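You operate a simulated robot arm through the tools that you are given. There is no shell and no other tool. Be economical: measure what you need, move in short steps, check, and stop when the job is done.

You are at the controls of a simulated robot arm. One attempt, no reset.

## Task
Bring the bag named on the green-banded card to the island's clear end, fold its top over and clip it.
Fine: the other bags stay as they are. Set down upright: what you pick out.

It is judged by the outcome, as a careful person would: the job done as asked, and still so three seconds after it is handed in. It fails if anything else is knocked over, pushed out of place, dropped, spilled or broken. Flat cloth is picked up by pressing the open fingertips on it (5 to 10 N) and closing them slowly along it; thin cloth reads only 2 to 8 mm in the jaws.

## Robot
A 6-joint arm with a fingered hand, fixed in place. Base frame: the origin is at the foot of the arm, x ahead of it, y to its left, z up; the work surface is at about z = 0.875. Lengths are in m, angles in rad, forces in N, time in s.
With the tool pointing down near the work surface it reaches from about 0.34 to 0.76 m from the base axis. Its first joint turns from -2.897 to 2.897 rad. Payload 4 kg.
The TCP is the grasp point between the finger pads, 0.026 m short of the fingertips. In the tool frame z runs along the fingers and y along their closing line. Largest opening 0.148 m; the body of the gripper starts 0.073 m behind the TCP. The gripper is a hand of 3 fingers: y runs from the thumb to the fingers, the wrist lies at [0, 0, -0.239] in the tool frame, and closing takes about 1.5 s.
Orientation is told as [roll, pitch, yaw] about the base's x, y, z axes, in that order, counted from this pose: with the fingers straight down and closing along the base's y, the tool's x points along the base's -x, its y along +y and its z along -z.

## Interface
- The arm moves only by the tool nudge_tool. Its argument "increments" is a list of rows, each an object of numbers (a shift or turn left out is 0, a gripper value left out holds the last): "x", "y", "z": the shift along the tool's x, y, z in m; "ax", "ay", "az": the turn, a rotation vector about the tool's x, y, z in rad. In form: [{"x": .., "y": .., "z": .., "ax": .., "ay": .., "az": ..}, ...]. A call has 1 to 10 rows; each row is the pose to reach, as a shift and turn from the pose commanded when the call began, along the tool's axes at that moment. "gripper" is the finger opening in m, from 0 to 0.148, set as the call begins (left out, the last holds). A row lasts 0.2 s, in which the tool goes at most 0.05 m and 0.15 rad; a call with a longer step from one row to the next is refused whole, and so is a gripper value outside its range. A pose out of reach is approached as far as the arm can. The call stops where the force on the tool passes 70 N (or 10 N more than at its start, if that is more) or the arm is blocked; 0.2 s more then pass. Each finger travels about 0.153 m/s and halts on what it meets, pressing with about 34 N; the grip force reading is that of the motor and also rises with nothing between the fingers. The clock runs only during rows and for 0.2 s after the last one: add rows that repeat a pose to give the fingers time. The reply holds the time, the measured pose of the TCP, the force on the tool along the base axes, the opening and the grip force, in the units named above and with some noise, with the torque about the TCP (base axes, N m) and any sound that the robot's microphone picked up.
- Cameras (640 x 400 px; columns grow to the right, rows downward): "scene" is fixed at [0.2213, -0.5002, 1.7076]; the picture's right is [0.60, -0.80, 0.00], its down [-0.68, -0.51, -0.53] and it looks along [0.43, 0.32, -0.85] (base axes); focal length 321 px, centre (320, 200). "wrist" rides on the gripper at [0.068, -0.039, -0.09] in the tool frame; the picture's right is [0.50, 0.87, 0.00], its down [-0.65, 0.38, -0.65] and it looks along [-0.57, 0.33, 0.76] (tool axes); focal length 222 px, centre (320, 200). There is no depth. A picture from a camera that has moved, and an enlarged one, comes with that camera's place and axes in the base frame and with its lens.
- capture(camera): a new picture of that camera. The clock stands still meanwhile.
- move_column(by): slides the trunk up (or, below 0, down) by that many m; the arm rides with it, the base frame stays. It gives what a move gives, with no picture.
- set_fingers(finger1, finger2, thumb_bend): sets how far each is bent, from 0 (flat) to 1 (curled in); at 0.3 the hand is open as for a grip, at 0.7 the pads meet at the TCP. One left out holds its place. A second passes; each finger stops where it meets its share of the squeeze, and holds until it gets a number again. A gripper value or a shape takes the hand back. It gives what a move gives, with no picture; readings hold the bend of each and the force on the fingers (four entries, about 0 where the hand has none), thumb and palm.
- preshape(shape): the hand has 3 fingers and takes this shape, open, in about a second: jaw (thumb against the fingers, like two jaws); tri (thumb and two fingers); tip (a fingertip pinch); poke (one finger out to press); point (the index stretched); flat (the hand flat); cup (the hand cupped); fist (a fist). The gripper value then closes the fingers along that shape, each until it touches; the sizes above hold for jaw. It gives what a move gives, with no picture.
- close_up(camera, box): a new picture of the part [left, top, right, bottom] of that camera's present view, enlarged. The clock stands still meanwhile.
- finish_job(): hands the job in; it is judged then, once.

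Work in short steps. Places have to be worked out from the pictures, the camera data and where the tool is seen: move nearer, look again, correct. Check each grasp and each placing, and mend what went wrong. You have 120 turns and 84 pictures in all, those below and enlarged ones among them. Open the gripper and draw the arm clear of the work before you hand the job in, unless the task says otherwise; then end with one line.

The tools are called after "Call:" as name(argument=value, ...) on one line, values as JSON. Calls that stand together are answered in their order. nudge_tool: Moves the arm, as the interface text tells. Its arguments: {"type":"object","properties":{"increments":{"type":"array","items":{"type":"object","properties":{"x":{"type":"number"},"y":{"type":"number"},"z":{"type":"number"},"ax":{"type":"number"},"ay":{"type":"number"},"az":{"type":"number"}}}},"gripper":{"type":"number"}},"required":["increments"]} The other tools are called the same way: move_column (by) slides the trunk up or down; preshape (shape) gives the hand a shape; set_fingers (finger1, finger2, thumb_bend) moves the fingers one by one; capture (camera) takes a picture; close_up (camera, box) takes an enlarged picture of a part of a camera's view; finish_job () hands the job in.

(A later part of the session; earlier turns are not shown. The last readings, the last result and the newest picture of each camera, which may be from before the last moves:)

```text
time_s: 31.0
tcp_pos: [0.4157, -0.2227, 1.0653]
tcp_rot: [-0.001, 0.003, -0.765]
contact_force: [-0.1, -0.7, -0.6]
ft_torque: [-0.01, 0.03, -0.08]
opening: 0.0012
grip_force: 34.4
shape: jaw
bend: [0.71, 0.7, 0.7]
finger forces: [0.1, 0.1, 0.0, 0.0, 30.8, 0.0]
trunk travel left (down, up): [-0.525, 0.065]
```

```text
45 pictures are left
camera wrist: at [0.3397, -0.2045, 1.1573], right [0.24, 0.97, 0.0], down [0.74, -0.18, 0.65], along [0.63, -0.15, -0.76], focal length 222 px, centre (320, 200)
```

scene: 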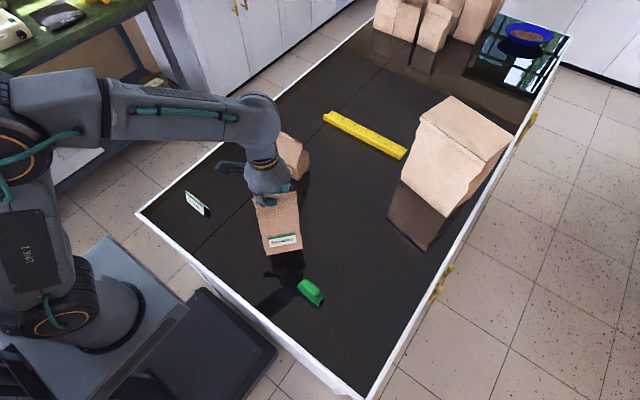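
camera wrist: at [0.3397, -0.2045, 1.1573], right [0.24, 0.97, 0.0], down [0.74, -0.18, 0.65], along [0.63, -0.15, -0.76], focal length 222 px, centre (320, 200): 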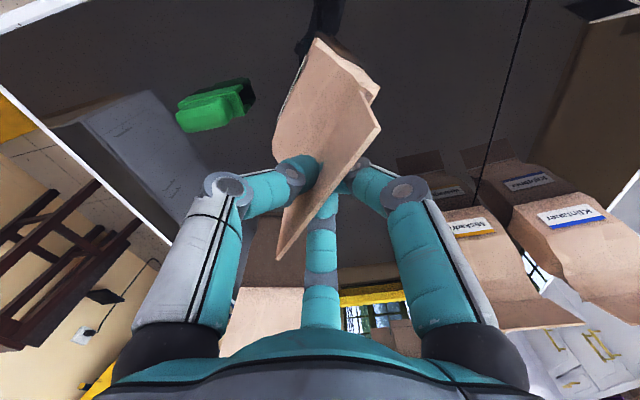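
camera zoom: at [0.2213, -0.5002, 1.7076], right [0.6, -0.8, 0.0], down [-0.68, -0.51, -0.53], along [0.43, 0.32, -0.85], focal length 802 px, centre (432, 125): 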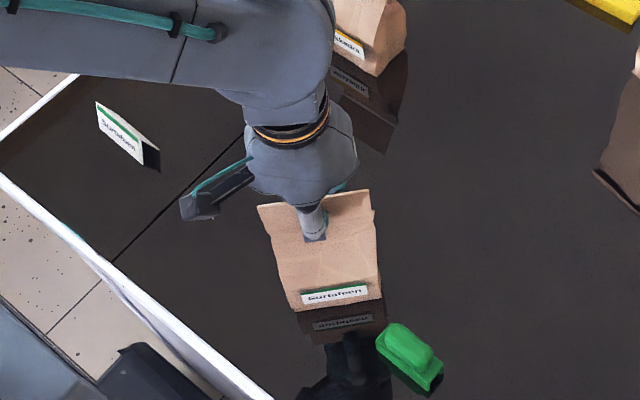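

This is a solid symmetric pinch (thumb 31 N) on the upper flap. I'll now swing the hand about the crease line, 3.5 cm below the TCP, toward the bag's front to fold the flap over.

Call:
nudge_tool(increments=[{"ax": -0.12, "y": -0.0042, "z": 0.0003}, {"ax": -0.24, "y": -0.0083, "z": 0.001}, {"ax": -0.36, "y": -0.0123, "z": 0.0022}, {"ax": -0.48, "y": -0.0162, "z": 0.0039}, {"ax": -0.6, "y": -0.0198, "z": 0.0061}, {"ax": -0.72, "y": -0.0231, "z": 0.0087}])

Call:
close_up(camera="scene", box=[200, 150, 350, 310])

Call:
capture(camera="wrist")

```text
time_s: 32.4
tcp_pos: [0.3994, -0.2393, 1.0586]
tcp_rot: [0.723, 0.003, -0.762]
contact_force: [0.5, 0.3, -0.3]
ft_torque: [-0.08, 0.04, 0.0]
opening: 0.001
grip_force: 33.8
shape: jaw
bend: [0.71, 0.7, 0.7]
finger forces: [0.0, 0.0, 0.0, 0.0, 31.8, 0.1]
trunk travel left (down, up): [-0.525, 0.065]
```

```text
2.50 times, centred on (275, 230) of scene
camera zoom: at [0.2213, -0.5002, 1.7076], right [0.6, -0.8, 0.0], down [-0.68, -0.51, -0.53], along [0.43, 0.32, -0.85], focal length 802 px, centre (432, 125)
```

zoom: 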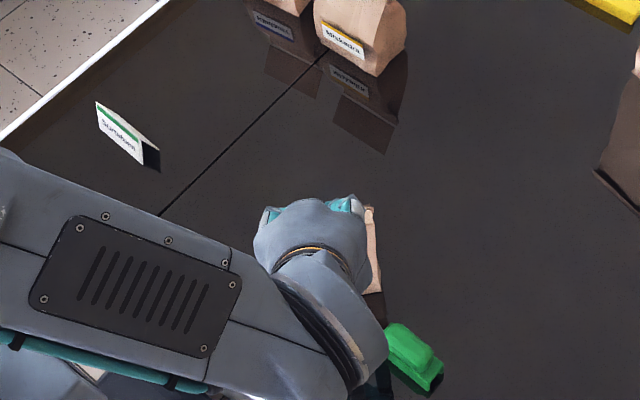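

```text
43 pictures are left
camera wrist: at [0.2889, -0.257, 1.1013], right [0.09, 0.81, 0.57], down [0.37, -0.56, 0.74], along [0.92, 0.15, -0.35], focal length 222 px, centre (320, 200)
```

wrist: 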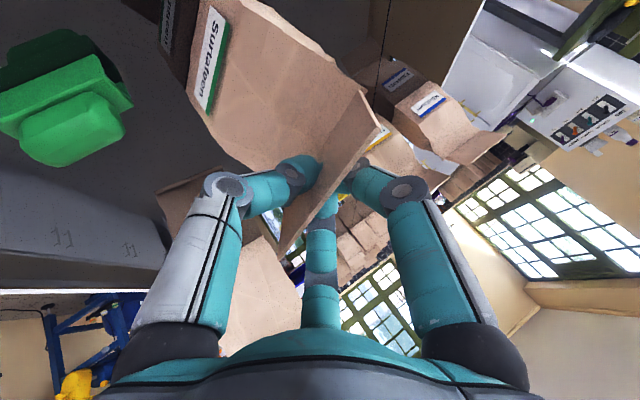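

The flap is bending about its crease with no net force on the bag. I'll continue the same arc.

Call:
nudge_tool(increments=[{"ax": -0.12, "y": -0.0042, "z": 0.0003}, {"ax": -0.24, "y": -0.0083, "z": 0.001}, {"ax": -0.36, "y": -0.0123, "z": 0.0022}, {"ax": -0.48, "y": -0.0162, "z": 0.0039}, {"ax": -0.6, "y": -0.0198, "z": 0.0061}])

Call:
capture(camera="wrist")

```text
time_s: 33.6
tcp_pos: [0.4608, -0.2718, 1.0974]
tcp_rot: [1.272, 0.055, -0.778]
contact_force: [0.5, 0.1, -1.6]
ft_torque: [-0.07, 0.03, -0.01]
opening: 0.001
grip_force: 34.0
shape: jaw
bend: [0.71, 0.7, 0.7]
finger forces: [0.0, 0.0, 0.0, 0.0, 33.0, 0.1]
out of reach, approached as far as the arm can: row 3, 4, 5
trunk travel left (down, up): [-0.525, 0.065]
```

```text
42 pictures are left
camera wrist: at [0.3426, -0.2933, 1.0898], right [-0.14, 0.5, 0.85], down [0.13, -0.85, 0.52], along [0.98, 0.18, 0.06], focal length 222 px, centre (320, 200)
```

wrist: 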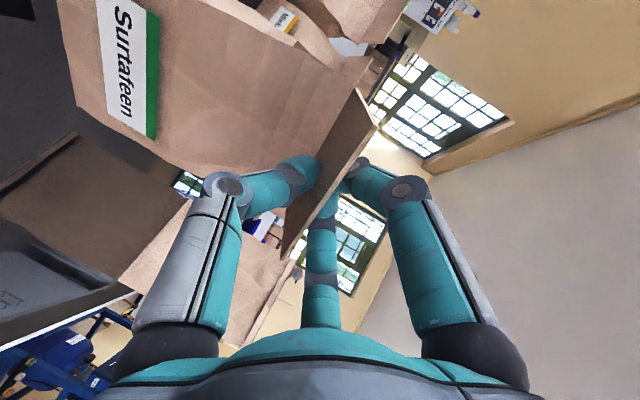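

The arm ran out of reach at row 3 and pulled the hand, and perhaps the bag, up and away. I'll look at the scene before doing anything.

Call:
capture(camera="scene")

```text
41 pictures are left
```

scene: 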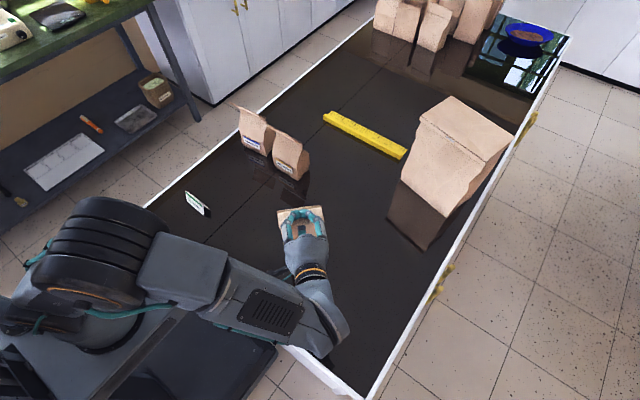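

The bag is still in the grip. I'll reverse the swing back toward the upright tool.

Call:
nudge_tool(increments=[{"ax": 0.12, "y": 0.0042, "z": 0.0003}, {"ax": 0.24, "y": 0.0083, "z": 0.001}, {"ax": 0.36, "y": 0.0123, "z": 0.0022}, {"ax": 0.48, "y": 0.0162, "z": 0.0039}, {"ax": 0.6, "y": 0.0198, "z": 0.0061}, {"ax": 0.6, "y": 0.0198, "z": 0.0061}])

Call:
capture(camera="scene")

Call:
capture(camera="wrist")

```text
time_s: 35.0
tcp_pos: [0.4681, -0.2628, 1.114]
tcp_rot: [0.668, 0.053, -0.78]
contact_force: [-0.4, -0.5, -3.0]
ft_torque: [-0.03, 0.06, -0.03]
opening: 0.0011
grip_force: 34.1
shape: jaw
bend: [0.71, 0.7, 0.7]
finger forces: [0.1, 0.1, 0.0, 0.0, 32.1, 0.1]
trunk travel left (down, up): [-0.525, 0.065]
```

```text
40 pictures are left
```

scene: 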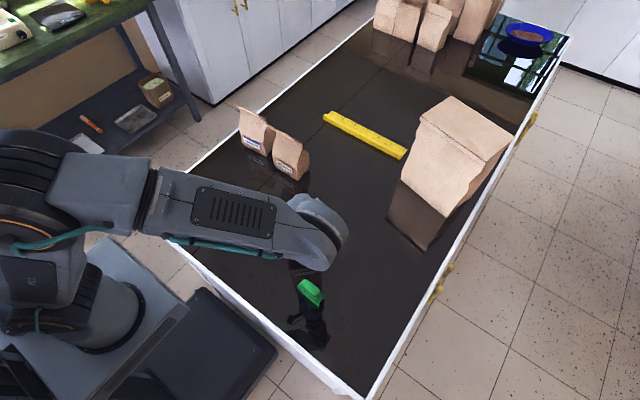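

```text
39 pictures are left
camera wrist: at [0.3603, -0.2794, 1.1649], right [0.14, 0.81, 0.56], down [0.42, -0.56, 0.71], along [0.9, 0.13, -0.42], focal length 222 px, centre (320, 200)
```

wrist: 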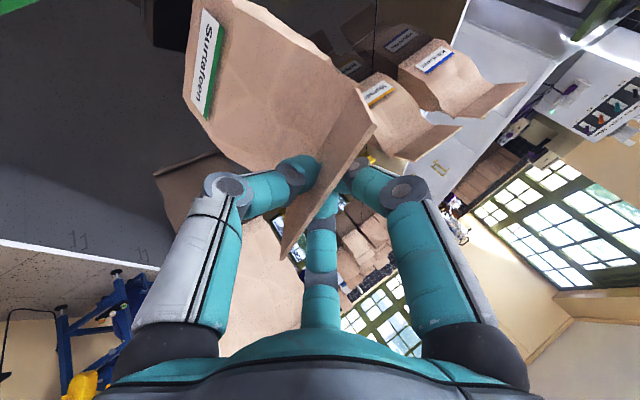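

The bag hangs about 5.5 cm up, still gripped, and the command is synced with the measured pose. I'll lower it straight down until it touches.

Call:
nudge_tool(increments=[{"z": 0.012, "y": -0.009}, {"z": 0.022, "y": -0.017}, {"z": 0.03, "y": -0.024}, {"z": 0.037, "y": -0.029}, {"z": 0.041, "y": -0.0325}, {"z": 0.041, "y": -0.0325}])

Call:
capture(camera="wrist")

```text
time_s: 36.4
tcp_pos: [0.4666, -0.2612, 1.0612]
tcp_rot: [0.671, 0.054, -0.78]
contact_force: [-0.1, 0.4, -1.5]
ft_torque: [-0.04, 0.06, -0.02]
opening: 0.0008
grip_force: 34.0
shape: jaw
bend: [0.71, 0.7, 0.7]
finger forces: [0.0, 0.1, 0.0, 0.0, 32.1, 0.0]
trunk travel left (down, up): [-0.525, 0.065]
```

```text
38 pictures are left
camera wrist: at [0.3589, -0.2773, 1.1123], right [0.14, 0.81, 0.56], down [0.42, -0.57, 0.71], along [0.9, 0.13, -0.42], focal length 222 px, centre (320, 200)
```

wrist: 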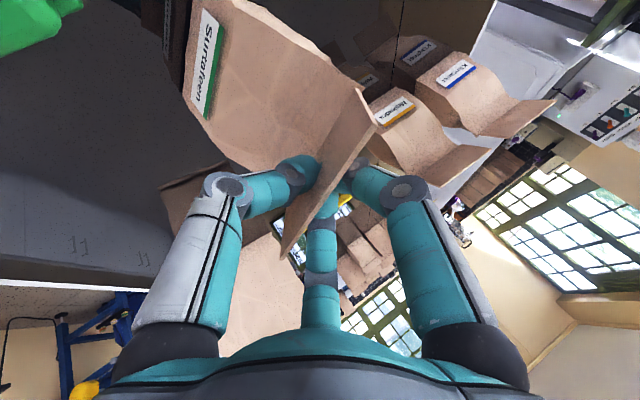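

It's almost down. I'll lower a few mm more, then continue the arc in a smaller portion from this better-reach spot.

Call:
nudge_tool(increments=[{"z": 0.003, "y": -0.0025}, {"z": 0.004, "y": -0.0032}])

Call:
nudge_tool(increments=[{"ax": -0.1, "y": -0.0035, "z": 0.0002}, {"ax": -0.2, "y": -0.007, "z": 0.0007}])

```text
time_s: 37.0
tcp_pos: [0.4645, -0.2621, 1.0586]
tcp_rot: [0.674, 0.051, -0.78]
contact_force: [-4.7, -0.1, 15.6]
ft_torque: [0.25, -0.18, 0.08]
opening: 0.0009
grip_force: 34.4
shape: jaw
bend: [0.71, 0.7, 0.69]
finger forces: [0.1, 0.1, 0.0, 0.0, 30.2, 0.0]
trunk travel left (down, up): [-0.525, 0.065]
```

```text
time_s: 37.6
tcp_pos: [0.4618, -0.2639, 1.0526]
tcp_rot: [0.873, 0.052, -0.778]
contact_force: [-1.9, -0.7, 11.0]
ft_torque: [0.23, -0.18, 0.01]
opening: 0.0008
grip_force: 34.0
shape: jaw
bend: [0.71, 0.7, 0.69]
finger forces: [0.1, 0.0, 0.1, 0.1, 29.9, 0.1]
trunk travel left (down, up): [-0.525, 0.065]
```

Good, it's firmly seated (11 N down). I'll ease up 1 mm and continue the arc.

Call:
nudge_tool(increments=[{"ax": -0.1, "y": -0.0025, "z": -0.0003}, {"ax": -0.2, "y": -0.006, "z": 0.0001}])

```text
time_s: 38.2
tcp_pos: [0.4592, -0.2669, 1.0459]
tcp_rot: [1.073, 0.052, -0.779]
contact_force: [0.0, -1.4, 4.6]
ft_torque: [0.1, -0.09, 0.01]
opening: 0.0007
grip_force: 34.3
shape: jaw
bend: [0.71, 0.7, 0.69]
finger forces: [0.0, 0.1, 0.0, 0.0, 31.5, 0.0]
trunk travel left (down, up): [-0.525, 0.065]
```

It works with no reach complaint at 1.07 rad. I'll keep going in small steps.

Call:
nudge_tool(increments=[{"ax": -0.1, "y": -0.0035, "z": 0.0002}, {"ax": -0.2, "y": -0.007, "z": 0.0007}])

Call:
capture(camera="wrist")

```text
time_s: 38.8
tcp_pos: [0.4773, -0.2786, 1.0541]
tcp_rot: [1.26, 0.065, -0.783]
contact_force: [0.4, 0.3, -2.7]
ft_torque: [-0.04, 0.09, 0.06]
opening: 0.0011
grip_force: 33.8
shape: jaw
bend: [0.71, 0.7, 0.69]
finger forces: [0.1, 0.1, 0.1, 0.0, 34.4, 0.0]
out of reach, approached as far as the arm can: row 2
trunk travel left (down, up): [-0.525, 0.065]
```

```text
37 pictures are left
camera wrist: at [0.3581, -0.2993, 1.0506], right [-0.13, 0.5, 0.86], down [0.13, -0.85, 0.52], along [0.98, 0.18, 0.04], focal length 222 px, centre (320, 200)
```

wrist: 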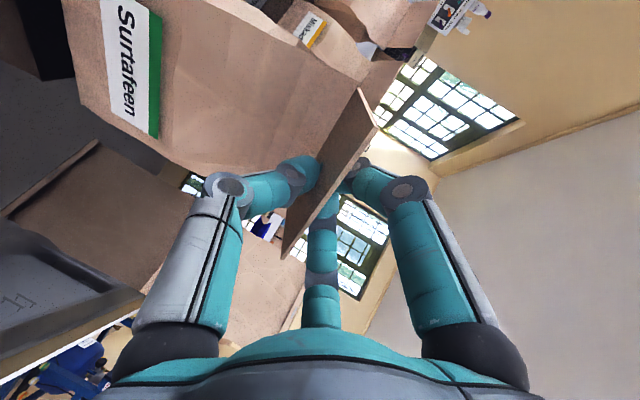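

It lifted about 1 cm at the reach limit. I'll set it back down, then release and see whether the fold holds.

Call:
nudge_tool(increments=[{"z": 0.001, "y": -0.005}, {"z": 0.003, "y": -0.01}, {"z": 0.004, "y": -0.0125}])

Call:
capture(camera="scene")

```text
time_s: 39.6
tcp_pos: [0.4855, -0.2813, 1.0501]
tcp_rot: [1.265, 0.059, -0.78]
contact_force: [0.1, -0.1, -2.4]
ft_torque: [-0.07, 0.11, -0.02]
opening: 0.0008
grip_force: 34.2
shape: jaw
bend: [0.71, 0.7, 0.69]
finger forces: [0.0, 0.0, 0.0, 0.0, 34.4, 0.0]
out of reach, approached as far as the arm can: row 1, 2, 3
trunk travel left (down, up): [-0.525, 0.065]
```

```text
36 pictures are left
```

scene: 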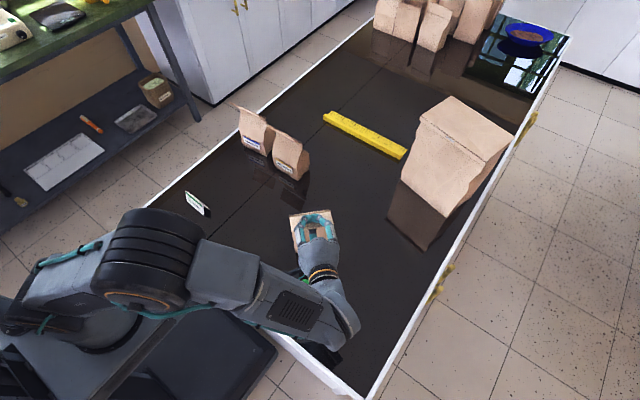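

The arm can't go lower at this tilt, but the trunk can. I'll slide the column down about 11 mm.

Call:
move_column(by=-0.01)

```text
time_s: 40.2
tcp_pos: [0.4851, -0.282, 1.0404]
tcp_rot: [1.265, 0.059, -0.779]
contact_force: [-0.9, 0.4, -1.5]
ft_torque: [-0.06, 0.06, 0.02]
opening: 0.0008
grip_force: 34.2
shape: jaw
bend: [0.71, 0.7, 0.69]
finger forces: [0.0, 0.0, 0.0, 0.0, 34.1, 0.0]
trunk travel left (down, up): [-0.515, 0.075]
```

Call:
move_column(by=-0.005)

```text
time_s: 40.7
tcp_pos: [0.4833, -0.2821, 1.0383]
tcp_rot: [1.266, 0.058, -0.782]
contact_force: [-3.3, -1.3, 12.8]
ft_torque: [0.35, -0.29, 0.03]
opening: 0.0008
grip_force: 33.8
shape: jaw
bend: [0.71, 0.7, 0.71]
finger forces: [0.0, 0.0, 0.0, 0.1, 28.3, 0.0]
trunk travel left (down, up): [-0.51, 0.08]
```

It's seated (13 N). I'll open only slightly to free the flap, so the thumb doesn't swing into the bag, and back out along the tool axis.

Call:
nudge_tool(increments=[{}, {}, {}], gripper=0.025)

Call:
nudge_tool(increments=[{"z": -0.015}, {"z": -0.03}, {"z": -0.045}, {"z": -0.06}])

Call:
capture(camera="wrist")

Call:
capture(camera="scene")

```text
time_s: 41.5
tcp_pos: [0.4847, -0.2798, 1.036]
tcp_rot: [1.264, 0.06, -0.78]
contact_force: [-0.3, -0.4, -0.5]
ft_torque: [0.02, -0.01, 0.0]
opening: 0.0251
grip_force: 0.0
shape: jaw
bend: [0.75, 0.75, 0.7]
finger forces: [0.0, 0.1, 0.1, 0.0, 0.0, 0.0]
trunk travel left (down, up): [-0.51, 0.08]
```

```text
time_s: 42.5
tcp_pos: [0.4477, -0.3234, 1.0558]
tcp_rot: [1.257, 0.064, -0.782]
contact_force: [0.2, 0.0, 0.3]
ft_torque: [0.03, -0.01, -0.04]
opening: 0.0247
grip_force: 0.1
shape: jaw
bend: [0.75, 0.75, 0.7]
finger forces: [0.0, 0.0, 0.1, 0.0, 0.1, 0.0]
trunk travel left (down, up): [-0.51, 0.08]
```

```text
35 pictures are left
camera wrist: at [0.3298, -0.3445, 1.051], right [-0.13, 0.5, 0.85], down [0.13, -0.85, 0.52], along [0.98, 0.18, 0.04], focal length 222 px, centre (320, 200)
```

wrist: 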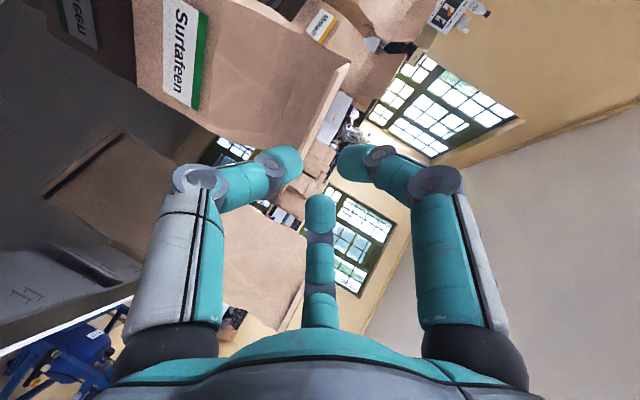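

```text
34 pictures are left
```

scene: 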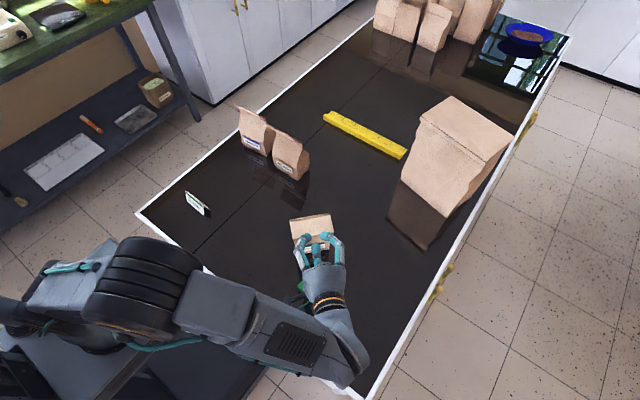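

Released. I'll back out and up while returning the hand to vertical, then inspect the flap.

Call:
nudge_tool(increments=[{"z": -0.02, "y": 0.02, "ax": 0.1}, {"z": -0.04, "y": 0.05, "ax": 0.23}, {"z": -0.05, "y": 0.08, "ax": 0.36}, {"z": -0.06, "y": 0.11, "ax": 0.49}, {"z": -0.06, "y": 0.14, "ax": 0.62}, {"z": -0.06, "y": 0.16, "ax": 0.75}, {"z": -0.06, "y": 0.18, "ax": 0.88}, {"z": -0.06, "y": 0.18, "ax": 1.01}, {"z": -0.06, "y": 0.18, "ax": 1.14}, {"z": -0.06, "y": 0.18, "ax": 1.255}], gripper=0.148)

Call:
capture(camera="wrist")

Call:
close_up(camera="scene", box=[240, 180, 380, 320])

```text
time_s: 44.7
tcp_pos: [0.4518, -0.3334, 1.2431]
tcp_rot: [0.007, 0.059, -0.78]
contact_force: [0.1, -1.1, -0.1]
ft_torque: [0.03, 0.03, 0.02]
opening: 0.1482
grip_force: 0.0
shape: jaw
bend: [0.3, 0.3, 0.3]
finger forces: [0.0, 0.0, 0.1, 0.1, 0.0, 0.0]
trunk travel left (down, up): [-0.51, 0.08]
```

```text
33 pictures are left
camera wrist: at [0.3795, -0.3169, 1.3379], right [0.26, 0.97, 0.04], down [0.76, -0.22, 0.62], along [0.6, -0.13, -0.79], focal length 222 px, centre (320, 200)
```

wrist: 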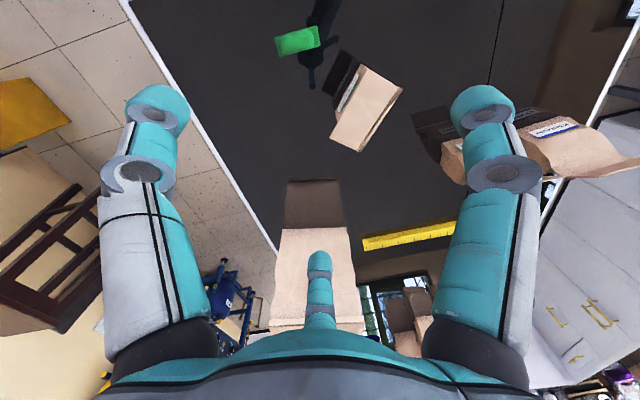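

```text
2.86 times, centred on (310, 250) of scene
camera zoom: at [0.2213, -0.5002, 1.7076], right [0.6, -0.8, 0.0], down [-0.68, -0.51, -0.53], along [0.43, 0.32, -0.85], focal length 916 px, centre (349, 57)
```

zoom: 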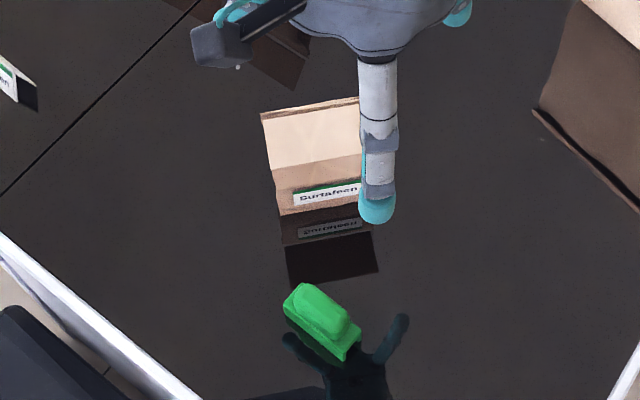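

The fold holds by itself with the flap now about horizontal to the front. The crease mid is at about (0.512, -0.255, 1.03) and the flap tip mid about (0.475, -0.296). I'll close the fingers and move above the outer half of the flap to press it down.

Call:
nudge_tool(increments=[{"x": 0.003, "y": 0.02, "z": 0.01, "ay": -0.03}, {"x": 0.006, "y": 0.045, "z": 0.03, "ay": -0.059}, {"x": 0.01, "y": 0.067, "z": 0.06, "ay": -0.059}, {"x": 0.01, "y": 0.067, "z": 0.085, "ay": -0.059}, {"x": 0.01, "y": 0.067, "z": 0.1, "ay": -0.059}, {"x": 0.01, "y": 0.067, "z": 0.1, "ay": -0.059}], gripper=0.0)

Call:
capture(camera="wrist")

Call:
close_up(camera="scene", box=[240, 150, 380, 290])

```text
time_s: 46.1
tcp_pos: [0.4886, -0.2734, 1.1445]
tcp_rot: [0.009, 0.0, -0.782]
contact_force: [0.9, 0.4, -1.2]
ft_torque: [0.03, -0.01, -0.03]
opening: 0.0001
grip_force: 34.0
shape: jaw
bend: [0.7, 0.7, 0.7]
finger forces: [0.0, 0.0, 0.0, 0.0, 0.1, 0.1]
trunk travel left (down, up): [-0.51, 0.08]
```

```text
31 pictures are left
camera wrist: at [0.4119, -0.2541, 1.2345], right [0.26, 0.97, 0.01], down [0.73, -0.2, 0.66], along [0.64, -0.16, -0.75], focal length 222 px, centre (320, 200)
```

wrist: 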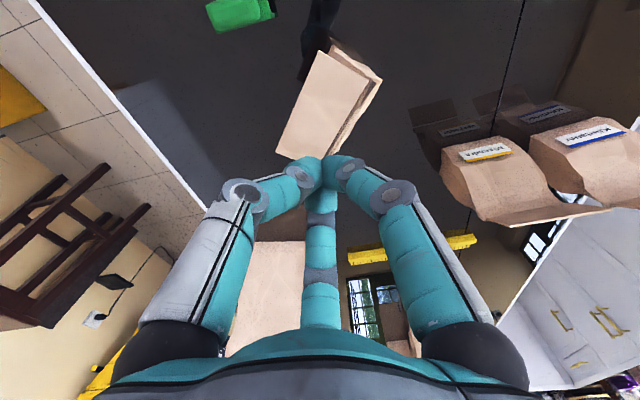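

```text
2.86 times, centred on (310, 220) of scene
camera zoom: at [0.2213, -0.5002, 1.7076], right [0.6, -0.8, 0.0], down [-0.68, -0.51, -0.53], along [0.43, 0.32, -0.85], focal length 916 px, centre (349, 143)
```

zoom: 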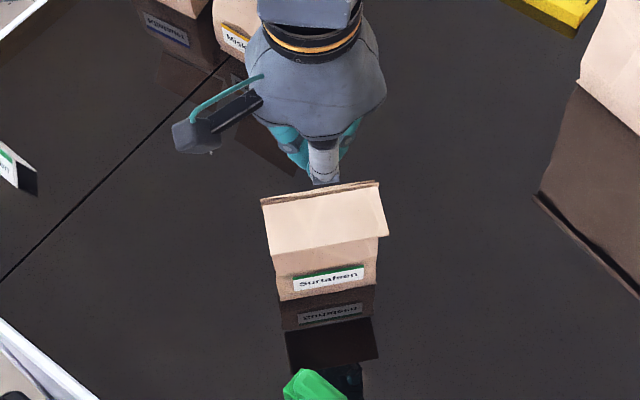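

The flap is now horizontal (tip z≈1.028) and 5 cm long, and the closed fingers sit over its middle. I'll press down at about 3.5 cm out from the crease.

Call:
nudge_tool(increments=[{"y": -0.004, "z": 0.03}, {"y": -0.007, "z": 0.06}, {"y": -0.007, "z": 0.085}, {"y": -0.007, "z": 0.1}, {"y": -0.007, "z": 0.11}])

Call:
close_up(camera="scene", box=[240, 170, 380, 310])

```text
time_s: 47.3
tcp_pos: [0.483, -0.2767, 1.0346]
tcp_rot: [0.009, -0.002, -0.781]
contact_force: [0.0, -0.8, 1.3]
ft_torque: [-0.01, -0.02, 0.01]
opening: 0.0
grip_force: 33.6
shape: jaw
bend: [0.7, 0.7, 0.7]
finger forces: [0.0, 0.1, 0.0, 0.0, 0.1, 0.1]
trunk travel left (down, up): [-0.51, 0.08]
```

```text
2.86 times, centred on (310, 240) of scene
camera zoom: at [0.2213, -0.5002, 1.7076], right [0.6, -0.8, 0.0], down [-0.68, -0.51, -0.53], along [0.43, 0.32, -0.85], focal length 916 px, centre (349, 86)
```

zoom: 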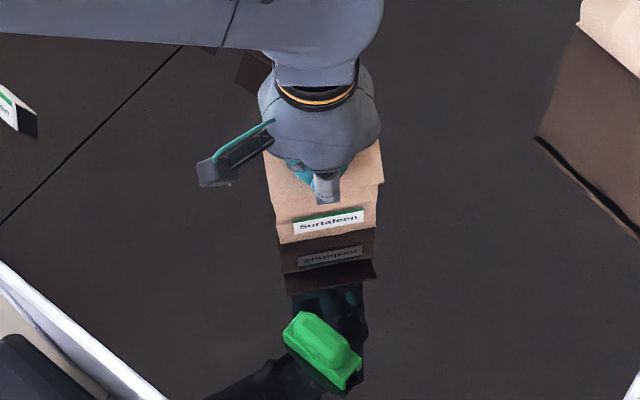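

The contact is gentle (about 1 N) and the flap is bending down. I'll continue down while sliding slightly outward.

Call:
nudge_tool(increments=[{"y": -0.003, "z": 0.008}, {"y": -0.006, "z": 0.016}, {"y": -0.009, "z": 0.024}, {"y": -0.011, "z": 0.032}])

Call:
close_up(camera="scene", box=[240, 170, 380, 310])

Call:
capture(camera="wrist")

```text
time_s: 48.3
tcp_pos: [0.4764, -0.2847, 1.0035]
tcp_rot: [0.011, -0.001, -0.782]
contact_force: [0.0, 0.5, -0.8]
ft_torque: [0.02, 0.01, 0.0]
opening: 0.0
grip_force: 34.1
shape: jaw
bend: [0.7, 0.7, 0.7]
finger forces: [0.1, 0.0, 0.0, 0.1, 0.0, 0.0]
trunk travel left (down, up): [-0.51, 0.08]
```

```text
2.86 times, centred on (310, 240) of scene
camera zoom: at [0.2213, -0.5002, 1.7076], right [0.6, -0.8, 0.0], down [-0.68, -0.51, -0.53], along [0.43, 0.32, -0.85], focal length 916 px, centre (349, 86)
```

zoom: 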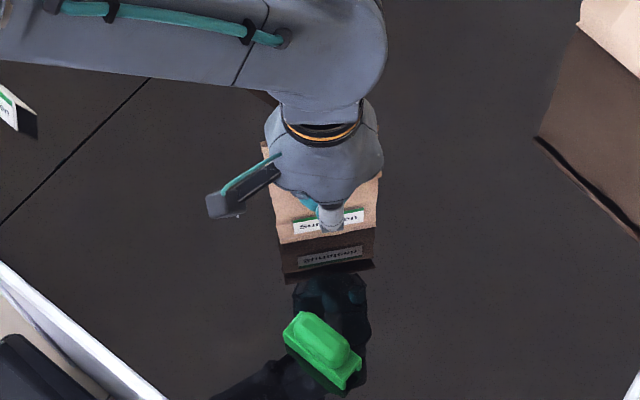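

```text
27 pictures are left
camera wrist: at [0.4003, -0.266, 1.0927], right [0.26, 0.97, 0.01], down [0.73, -0.2, 0.66], along [0.64, -0.16, -0.75], focal length 222 px, centre (320, 200)
```

wrist: 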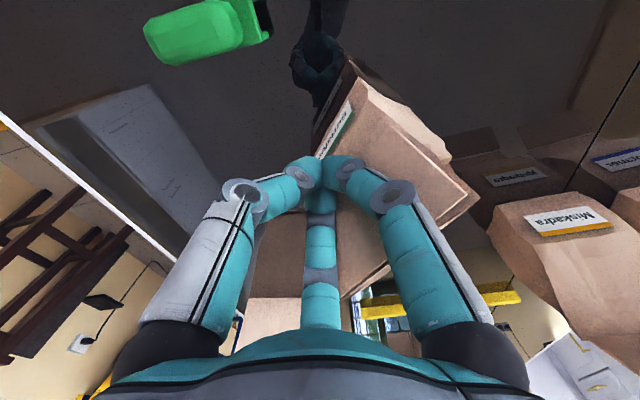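

The fingers have passed in front of the flap. I'll push lightly inward to crease it, then rise to look.

Call:
nudge_tool(increments=[{"y": 0.006, "z": 0.004}, {"y": 0.01, "z": 0.004}])

Call:
nudge_tool(increments=[{"y": -0.015}, {"y": -0.03, "z": -0.02}, {"y": -0.03, "z": -0.06}, {"y": -0.02, "z": -0.1}, {"y": 0.0, "z": -0.14}, {"y": 0.02, "z": -0.16}, {"y": 0.03, "z": -0.16}])

Call:
close_up(camera="wrist", box=[240, 20, 400, 180])

Call:
close_up(camera="scene", box=[250, 170, 370, 310])

```text
time_s: 48.9
tcp_pos: [0.4824, -0.2772, 0.9979]
tcp_rot: [0.009, 0.001, -0.782]
contact_force: [-0.5, -0.8, 0.9]
ft_torque: [0.0, 0.01, 0.0]
opening: 0.0
grip_force: 33.8
shape: jaw
bend: [0.7, 0.7, 0.7]
finger forces: [0.4, 0.0, 0.0, 0.1, 0.0, 0.1]
trunk travel left (down, up): [-0.51, 0.08]
```

```text
time_s: 50.5
tcp_pos: [0.5053, -0.2592, 1.1568]
tcp_rot: [0.009, -0.001, -0.784]
contact_force: [0.0, -0.1, -0.4]
ft_torque: [0.01, 0.0, 0.01]
opening: 0.0
grip_force: 33.9
shape: jaw
bend: [0.7, 0.7, 0.7]
finger forces: [0.1, 0.0, 0.0, 0.0, 0.0, 0.0]
trunk travel left (down, up): [-0.51, 0.08]
```

```text
2.50 times, centred on (320, 100) of wrist
camera zoom: at [0.428, -0.239, 1.2481], right [0.26, 0.97, 0.01], down [0.73, -0.2, 0.66], along [0.64, -0.16, -0.75], focal length 555 px, centre (320, 450)
```

zoom: 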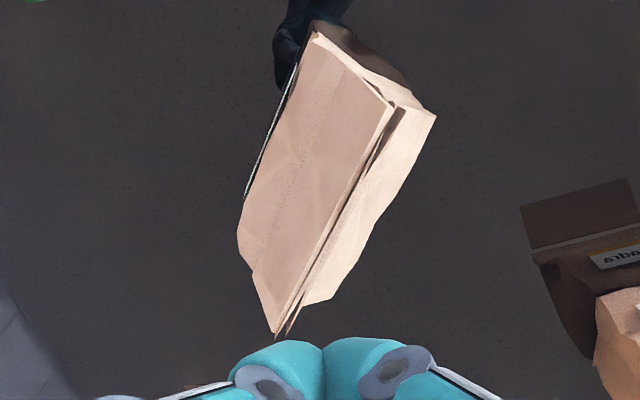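

```text
2.86 times, centred on (310, 240) of scene
camera zoom: at [0.2213, -0.5002, 1.7076], right [0.6, -0.8, 0.0], down [-0.68, -0.51, -0.53], along [0.43, 0.32, -0.85], focal length 916 px, centre (349, 86)
```

zoom: 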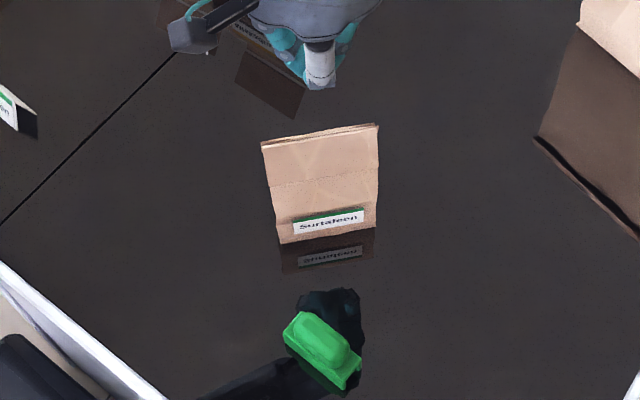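

The flap is fully folded over the front and stays down, and the bag hasn't moved. Next is the clip, at about (0.400, -0.339) with its long axis along base y. I'll move above it with a small opening and turn so the hand closes along x.

Call:
nudge_tool(increments=[{"x": 0.003, "y": -0.022, "az": 0.13}, {"x": 0.006, "y": -0.044, "az": 0.26}, {"x": 0.009, "y": -0.066, "az": 0.39}, {"x": 0.012, "y": -0.088, "az": 0.52}, {"x": 0.015, "y": -0.11, "z": 0.02, "az": 0.65}, {"x": 0.018, "y": -0.131, "z": 0.05, "az": 0.787}, {"x": 0.018, "y": -0.131, "z": 0.08, "az": 0.787}, {"x": 0.018, "y": -0.131, "z": 0.1, "az": 0.787}, {"x": 0.018, "y": -0.131, "z": 0.1, "az": 0.787}], gripper=0.07)

Call:
capture(camera="wrist")

Call:
capture(camera="scene")

```text
time_s: 52.5
tcp_pos: [0.3997, -0.3386, 1.0578]
tcp_rot: [0.007, 0.008, -1.569]
contact_force: [-0.2, 0.1, 0.8]
ft_torque: [0.02, 0.01, 0.01]
opening: 0.0693
grip_force: 0.1
shape: jaw
bend: [0.38, 0.38, 0.7]
finger forces: [0.1, 0.1, 0.1, 0.0, 0.0, 0.0]
trunk travel left (down, up): [-0.51, 0.08]
```

```text
24 pictures are left
camera wrist: at [0.3592, -0.2712, 1.1488], right [0.87, 0.5, 0.01], down [0.38, -0.66, 0.65], along [0.33, -0.56, -0.76], focal length 222 px, centre (320, 200)
```

wrist: 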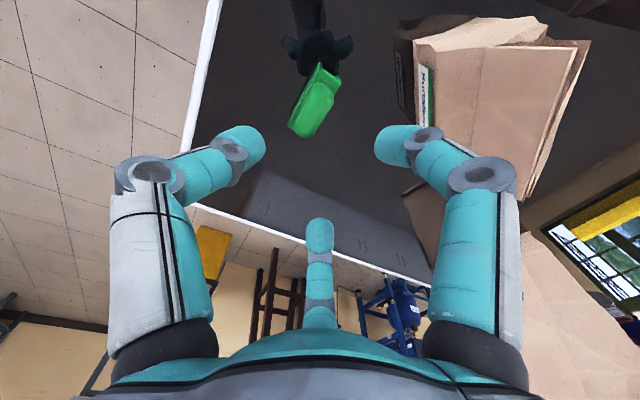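

```text
23 pictures are left
```

scene: 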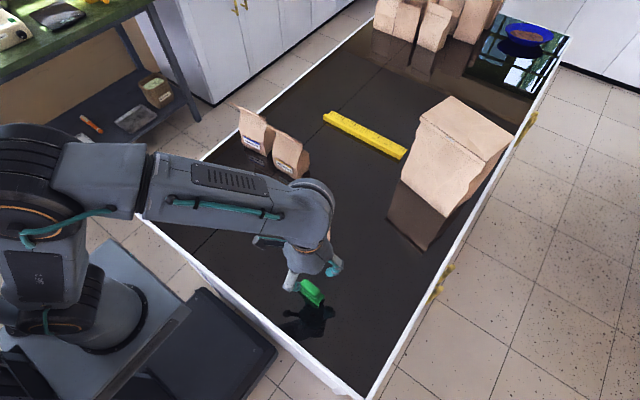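

The clip sits almost exactly under the TCP (expected pixel (320, 103)). I'll zoom to see its exact orientation and knob.

Call:
close_up(camera="wrist", box=[270, 50, 370, 150])

```text
4.00 times, centred on (320, 100) of wrist
camera zoom: at [0.3592, -0.2712, 1.1488], right [0.87, 0.5, 0.01], down [0.38, -0.66, 0.65], along [0.33, -0.56, -0.76], focal length 888 px, centre (320, 600)
```

zoom: 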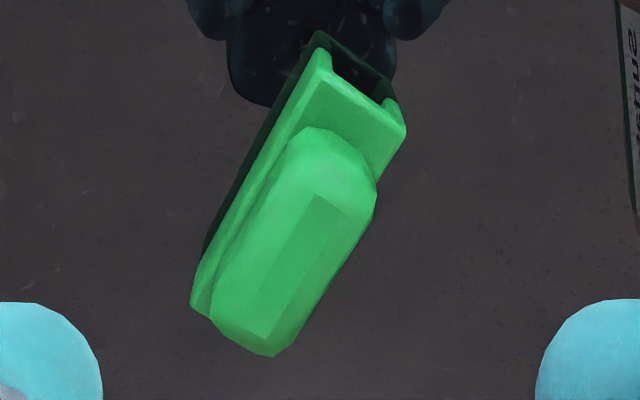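

The clip centre is near (0.395, -0.341), flange top ≈0.89, knob top ≈0.92. I'll descend so the fingertips come just above the flange, around the knob.

Call:
nudge_tool(increments=[{"x": -0.002, "y": -0.0045, "z": 0.04, "az": 0.03}, {"x": -0.002, "y": -0.0045, "z": 0.08, "az": 0.03}, {"x": -0.002, "y": -0.0045, "z": 0.11, "az": 0.03}, {"x": -0.002, "y": -0.0045, "z": 0.128, "az": 0.03}, {"x": -0.002, "y": -0.0045, "z": 0.134, "az": 0.03}])

Call:
capture(camera="wrist")

Call:
close_up(camera="scene", box=[250, 240, 360, 330])

```text
time_s: 53.7
tcp_pos: [0.3947, -0.3394, 0.9224]
tcp_rot: [0.005, 0.006, -1.599]
contact_force: [-1.1, 0.1, -0.1]
ft_torque: [-0.02, -0.03, 0.03]
opening: 0.0698
grip_force: 0.0
shape: jaw
bend: [0.38, 0.38, 0.7]
finger forces: [0.0, 0.1, 0.0, 0.1, 0.0, 0.0]
trunk travel left (down, up): [-0.51, 0.08]
```

```text
21 pictures are left
camera wrist: at [0.3562, -0.2708, 1.0138], right [0.88, 0.48, 0.01], down [0.36, -0.67, 0.65], along [0.32, -0.57, -0.76], focal length 222 px, centre (320, 200)
```

wrist: 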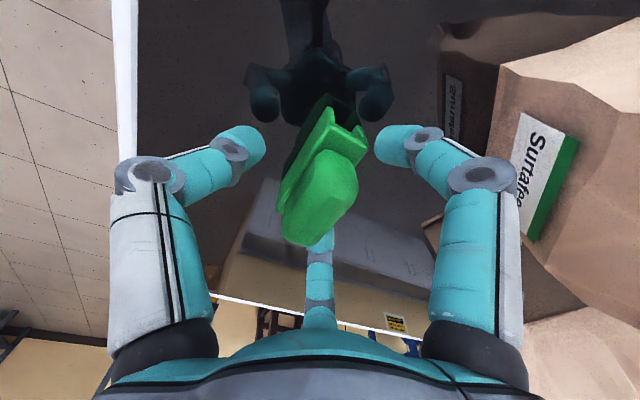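

```text
4.44 times, centred on (305, 285) of scene
camera zoom: at [0.2213, -0.5002, 1.7076], right [0.6, -0.8, 0.0], down [-0.68, -0.51, -0.53], along [0.43, 0.32, -0.85], focal length 1426 px, centre (387, -178)
```

zoom: 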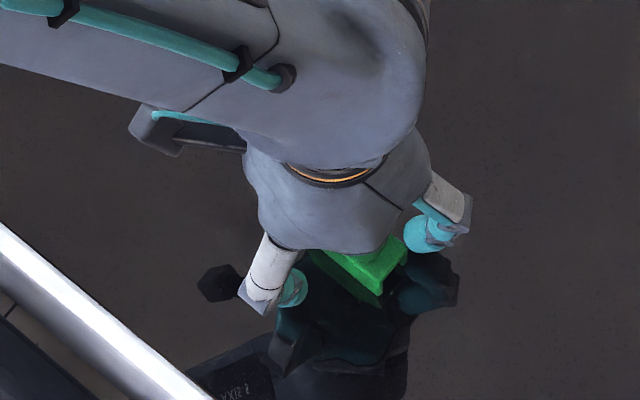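

The knob sits right at the TCP. I'll close on it and then lift slightly to check.

Call:
nudge_tool(increments=[{}, {}, {}, {}, {}], gripper=0.0)

Call:
nudge_tool(increments=[{"z": -0.02}, {"z": -0.05}, {"z": -0.09}, {"z": -0.12}, {"z": -0.12}])

Call:
capture(camera="wrist")

```text
time_s: 54.9
tcp_pos: [0.3951, -0.338, 0.9235]
tcp_rot: [0.005, 0.006, -1.597]
contact_force: [-0.1, 0.3, 0.0]
ft_torque: [-0.03, -0.03, -0.01]
opening: 0.0268
grip_force: 34.3
shape: jaw
bend: [0.77, 0.77, 0.7]
finger forces: [0.1, 0.1, 0.1, 0.0, 34.4, 0.0]
trunk travel left (down, up): [-0.51, 0.08]
```

```text
time_s: 56.1
tcp_pos: [0.3945, -0.341, 1.0431]
tcp_rot: [0.003, 0.008, -1.599]
contact_force: [0.0, 0.8, 1.3]
ft_torque: [-0.02, -0.03, 0.01]
opening: 0.0265
grip_force: 33.7
shape: jaw
bend: [0.77, 0.77, 0.7]
finger forces: [0.0, 0.0, 0.0, 0.0, 34.4, 0.0]
trunk travel left (down, up): [-0.51, 0.08]
```

```text
19 pictures are left
camera wrist: at [0.3569, -0.2736, 1.1339], right [0.88, 0.48, 0.01], down [0.36, -0.67, 0.65], along [0.32, -0.57, -0.76], focal length 222 px, centre (320, 200)
```

wrist: 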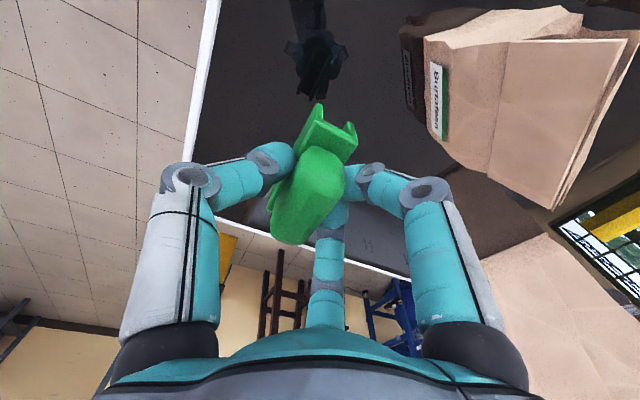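

The clip is held securely (34 N, 27 mm). I'll zoom to measure how it sits in the hand.

Call:
close_up(camera="wrist", box=[250, 90, 390, 250])

```text
2.50 times, centred on (320, 170) of wrist
camera zoom: at [0.3569, -0.2736, 1.1339], right [0.88, 0.48, 0.01], down [0.36, -0.67, 0.65], along [0.32, -0.57, -0.76], focal length 555 px, centre (320, 275)
```

zoom: 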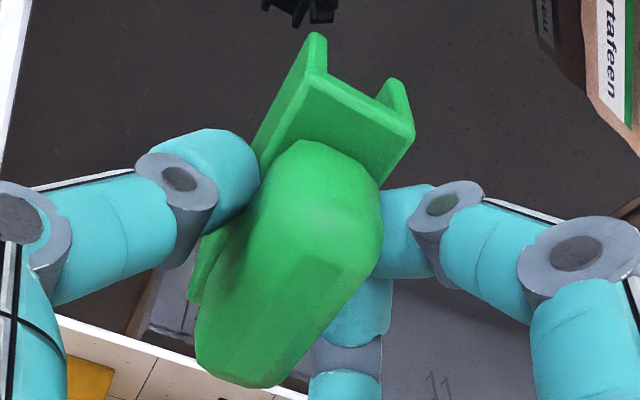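

The clip is straight and centred in the hand, with its bottom about 48 mm below the TCP. I'll raise it and move over the crest midpoint, turning to align with the crease (yaw -0.742).

Call:
nudge_tool(increments=[{"z": -0.04}, {"z": -0.085, "az": -0.1}, {"x": 0.012, "y": 0.015, "z": -0.085, "az": -0.23}, {"x": 0.025, "y": 0.032, "z": -0.085, "az": -0.36}, {"x": 0.04, "y": 0.05, "z": -0.085, "az": -0.49}, {"x": 0.055, "y": 0.07, "z": -0.085, "az": -0.62}, {"x": 0.072, "y": 0.092, "z": -0.085, "az": -0.75}, {"x": 0.0887, "y": 0.1132, "z": -0.085, "az": -0.856}, {"x": 0.0887, "y": 0.1132, "z": -0.085, "az": -0.856}])

Call:
close_up(camera="wrist", box=[240, 60, 400, 260])

Call:
close_up(camera="scene", box=[250, 150, 370, 290])

```text
time_s: 58.1
tcp_pos: [0.511, -0.2533, 1.1294]
tcp_rot: [0.009, 0.0, -0.738]
contact_force: [0.4, -0.4, -0.4]
ft_torque: [0.03, 0.04, 0.03]
opening: 0.0263
grip_force: 34.1
shape: jaw
bend: [0.77, 0.77, 0.7]
finger forces: [0.0, 0.0, 0.0, 0.0, 34.6, 0.0]
trunk travel left (down, up): [-0.51, 0.08]
```

```text
2.00 times, centred on (320, 160) of wrist
camera zoom: at [0.4339, -0.2381, 1.2194], right [0.22, 0.98, 0.01], down [0.73, -0.17, 0.66], along [0.64, -0.14, -0.75], focal length 444 px, centre (320, 280)
```

zoom: 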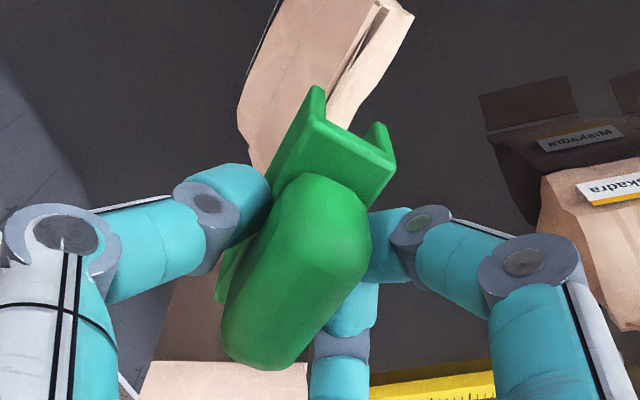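

```text
2.86 times, centred on (310, 220) of scene
camera zoom: at [0.2213, -0.5002, 1.7076], right [0.6, -0.8, 0.0], down [-0.68, -0.51, -0.53], along [0.43, 0.32, -0.85], focal length 916 px, centre (349, 143)
```

zoom: 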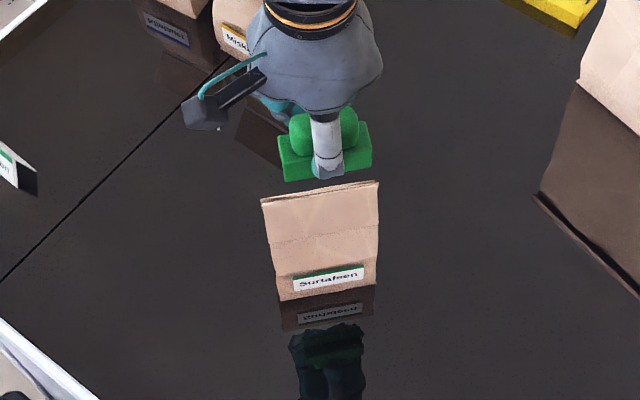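

The clip is parallel to the crease and within about 3 mm across it and 8 mm along it. I'll correct those offsets and descend to just above the crest.

Call:
nudge_tool(increments=[{"x": 0.007, "y": -0.003}, {"x": 0.007, "y": -0.003, "z": 0.02}, {"x": 0.007, "y": -0.003, "z": 0.038}, {"x": 0.007, "y": -0.003, "z": 0.038}])

Call:
close_up(camera="scene", box=[260, 170, 350, 260])

Call:
close_up(camera="wrist", box=[240, 20, 420, 220])

```text
time_s: 59.1
tcp_pos: [0.5038, -0.2522, 1.0912]
tcp_rot: [0.009, -0.001, -0.741]
contact_force: [1.0, -0.3, 0.4]
ft_torque: [0.02, -0.03, -0.02]
opening: 0.0266
grip_force: 34.2
shape: jaw
bend: [0.77, 0.77, 0.7]
finger forces: [0.1, 0.0, 0.0, 0.1, 34.4, 0.0]
trunk travel left (down, up): [-0.51, 0.08]
```

```text
4.44 times, centred on (305, 215) of scene
camera zoom: at [0.2213, -0.5002, 1.7076], right [0.6, -0.8, 0.0], down [-0.68, -0.51, -0.53], along [0.43, 0.32, -0.85], focal length 1426 px, centre (387, 133)
```

zoom: 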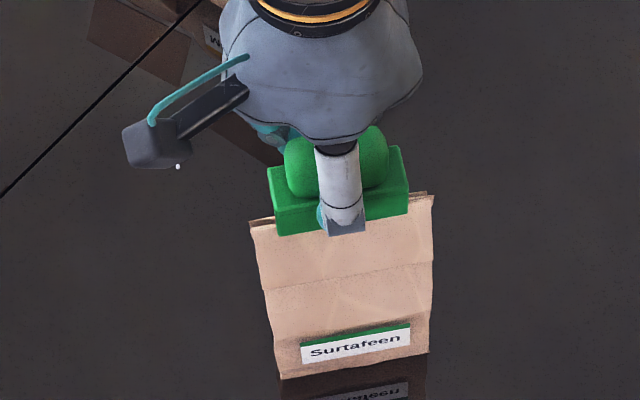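

```text
2.00 times, centred on (330, 120) of wrist
camera zoom: at [0.4262, -0.2352, 1.1825], right [0.22, 0.98, 0.01], down [0.73, -0.17, 0.66], along [0.64, -0.14, -0.75], focal length 444 px, centre (300, 360)
```

zoom: 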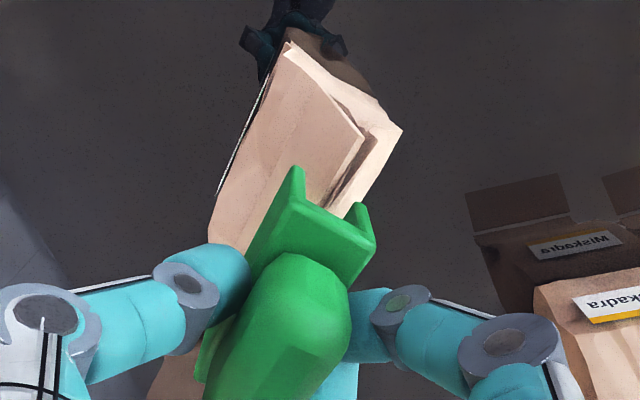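

The clip's channel straddles the crest, centred within about 1 mm. I'll push it down in small steps, watching the force.

Call:
nudge_tool(increments=[{"z": 0.005}, {"z": 0.01}, {"z": 0.015}, {"z": 0.019}])

Call:
close_up(camera="scene", box=[260, 170, 350, 260])

```text
time_s: 60.1
tcp_pos: [0.5039, -0.2513, 1.072]
tcp_rot: [0.011, 0.002, -0.743]
contact_force: [0.5, 0.1, -0.5]
ft_torque: [0.05, -0.01, -0.01]
opening: 0.0266
grip_force: 34.1
shape: jaw
bend: [0.77, 0.77, 0.7]
finger forces: [0.1, 0.0, 0.1, 0.0, 34.4, 0.1]
trunk travel left (down, up): [-0.51, 0.08]
```

```text
4.44 times, centred on (305, 215) of scene
camera zoom: at [0.2213, -0.5002, 1.7076], right [0.6, -0.8, 0.0], down [-0.68, -0.51, -0.53], along [0.43, 0.32, -0.85], focal length 1426 px, centre (387, 133)
```

zoom: 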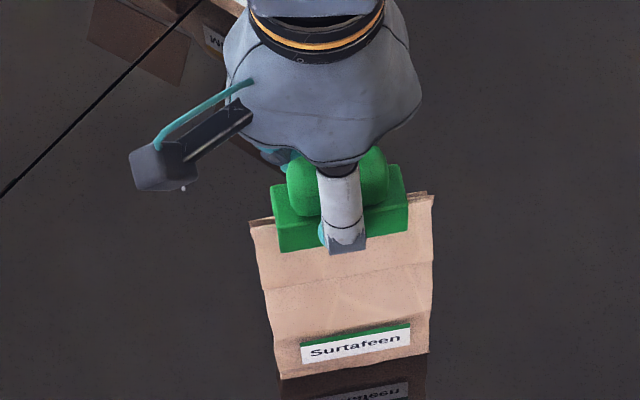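

The front leg is now in front of the fold, with no contact force yet. I'll continue down.

Call:
nudge_tool(increments=[{"z": 0.003}, {"z": 0.006}, {"z": 0.009}, {"z": 0.012}])

Call:
close_up(camera="scene", box=[260, 170, 350, 260])

Call:
close_up(camera="wrist", box=[240, 20, 420, 220])

```text
time_s: 61.1
tcp_pos: [0.5018, -0.2519, 1.0625]
tcp_rot: [0.011, -0.002, -0.742]
contact_force: [-0.1, -8.0, 32.6]
ft_torque: [-0.1, -0.11, 0.06]
opening: 0.0285
grip_force: 33.3
shape: jaw
bend: [0.78, 0.77, 0.7]
finger forces: [0.0, 0.0, 0.0, 0.0, 40.3, 0.0]
trunk travel left (down, up): [-0.51, 0.08]
```

```text
4.44 times, centred on (305, 215) of scene
camera zoom: at [0.2213, -0.5002, 1.7076], right [0.6, -0.8, 0.0], down [-0.68, -0.51, -0.53], along [0.43, 0.32, -0.85], focal length 1426 px, centre (387, 133)
```

zoom: 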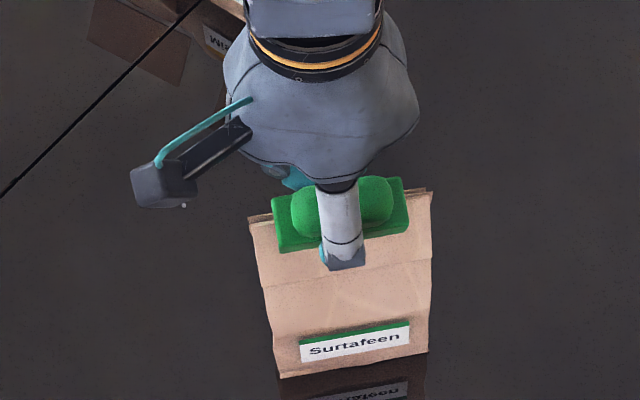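

```text
2.00 times, centred on (330, 120) of wrist
camera zoom: at [0.4238, -0.236, 1.1527], right [0.22, 0.98, 0.01], down [0.73, -0.17, 0.66], along [0.65, -0.14, -0.75], focal length 444 px, centre (300, 360)
```

zoom: 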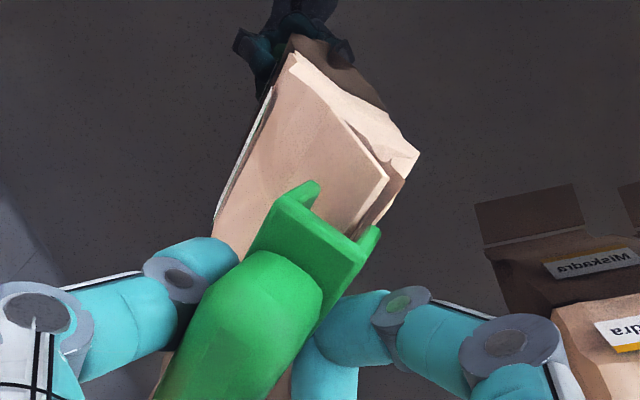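

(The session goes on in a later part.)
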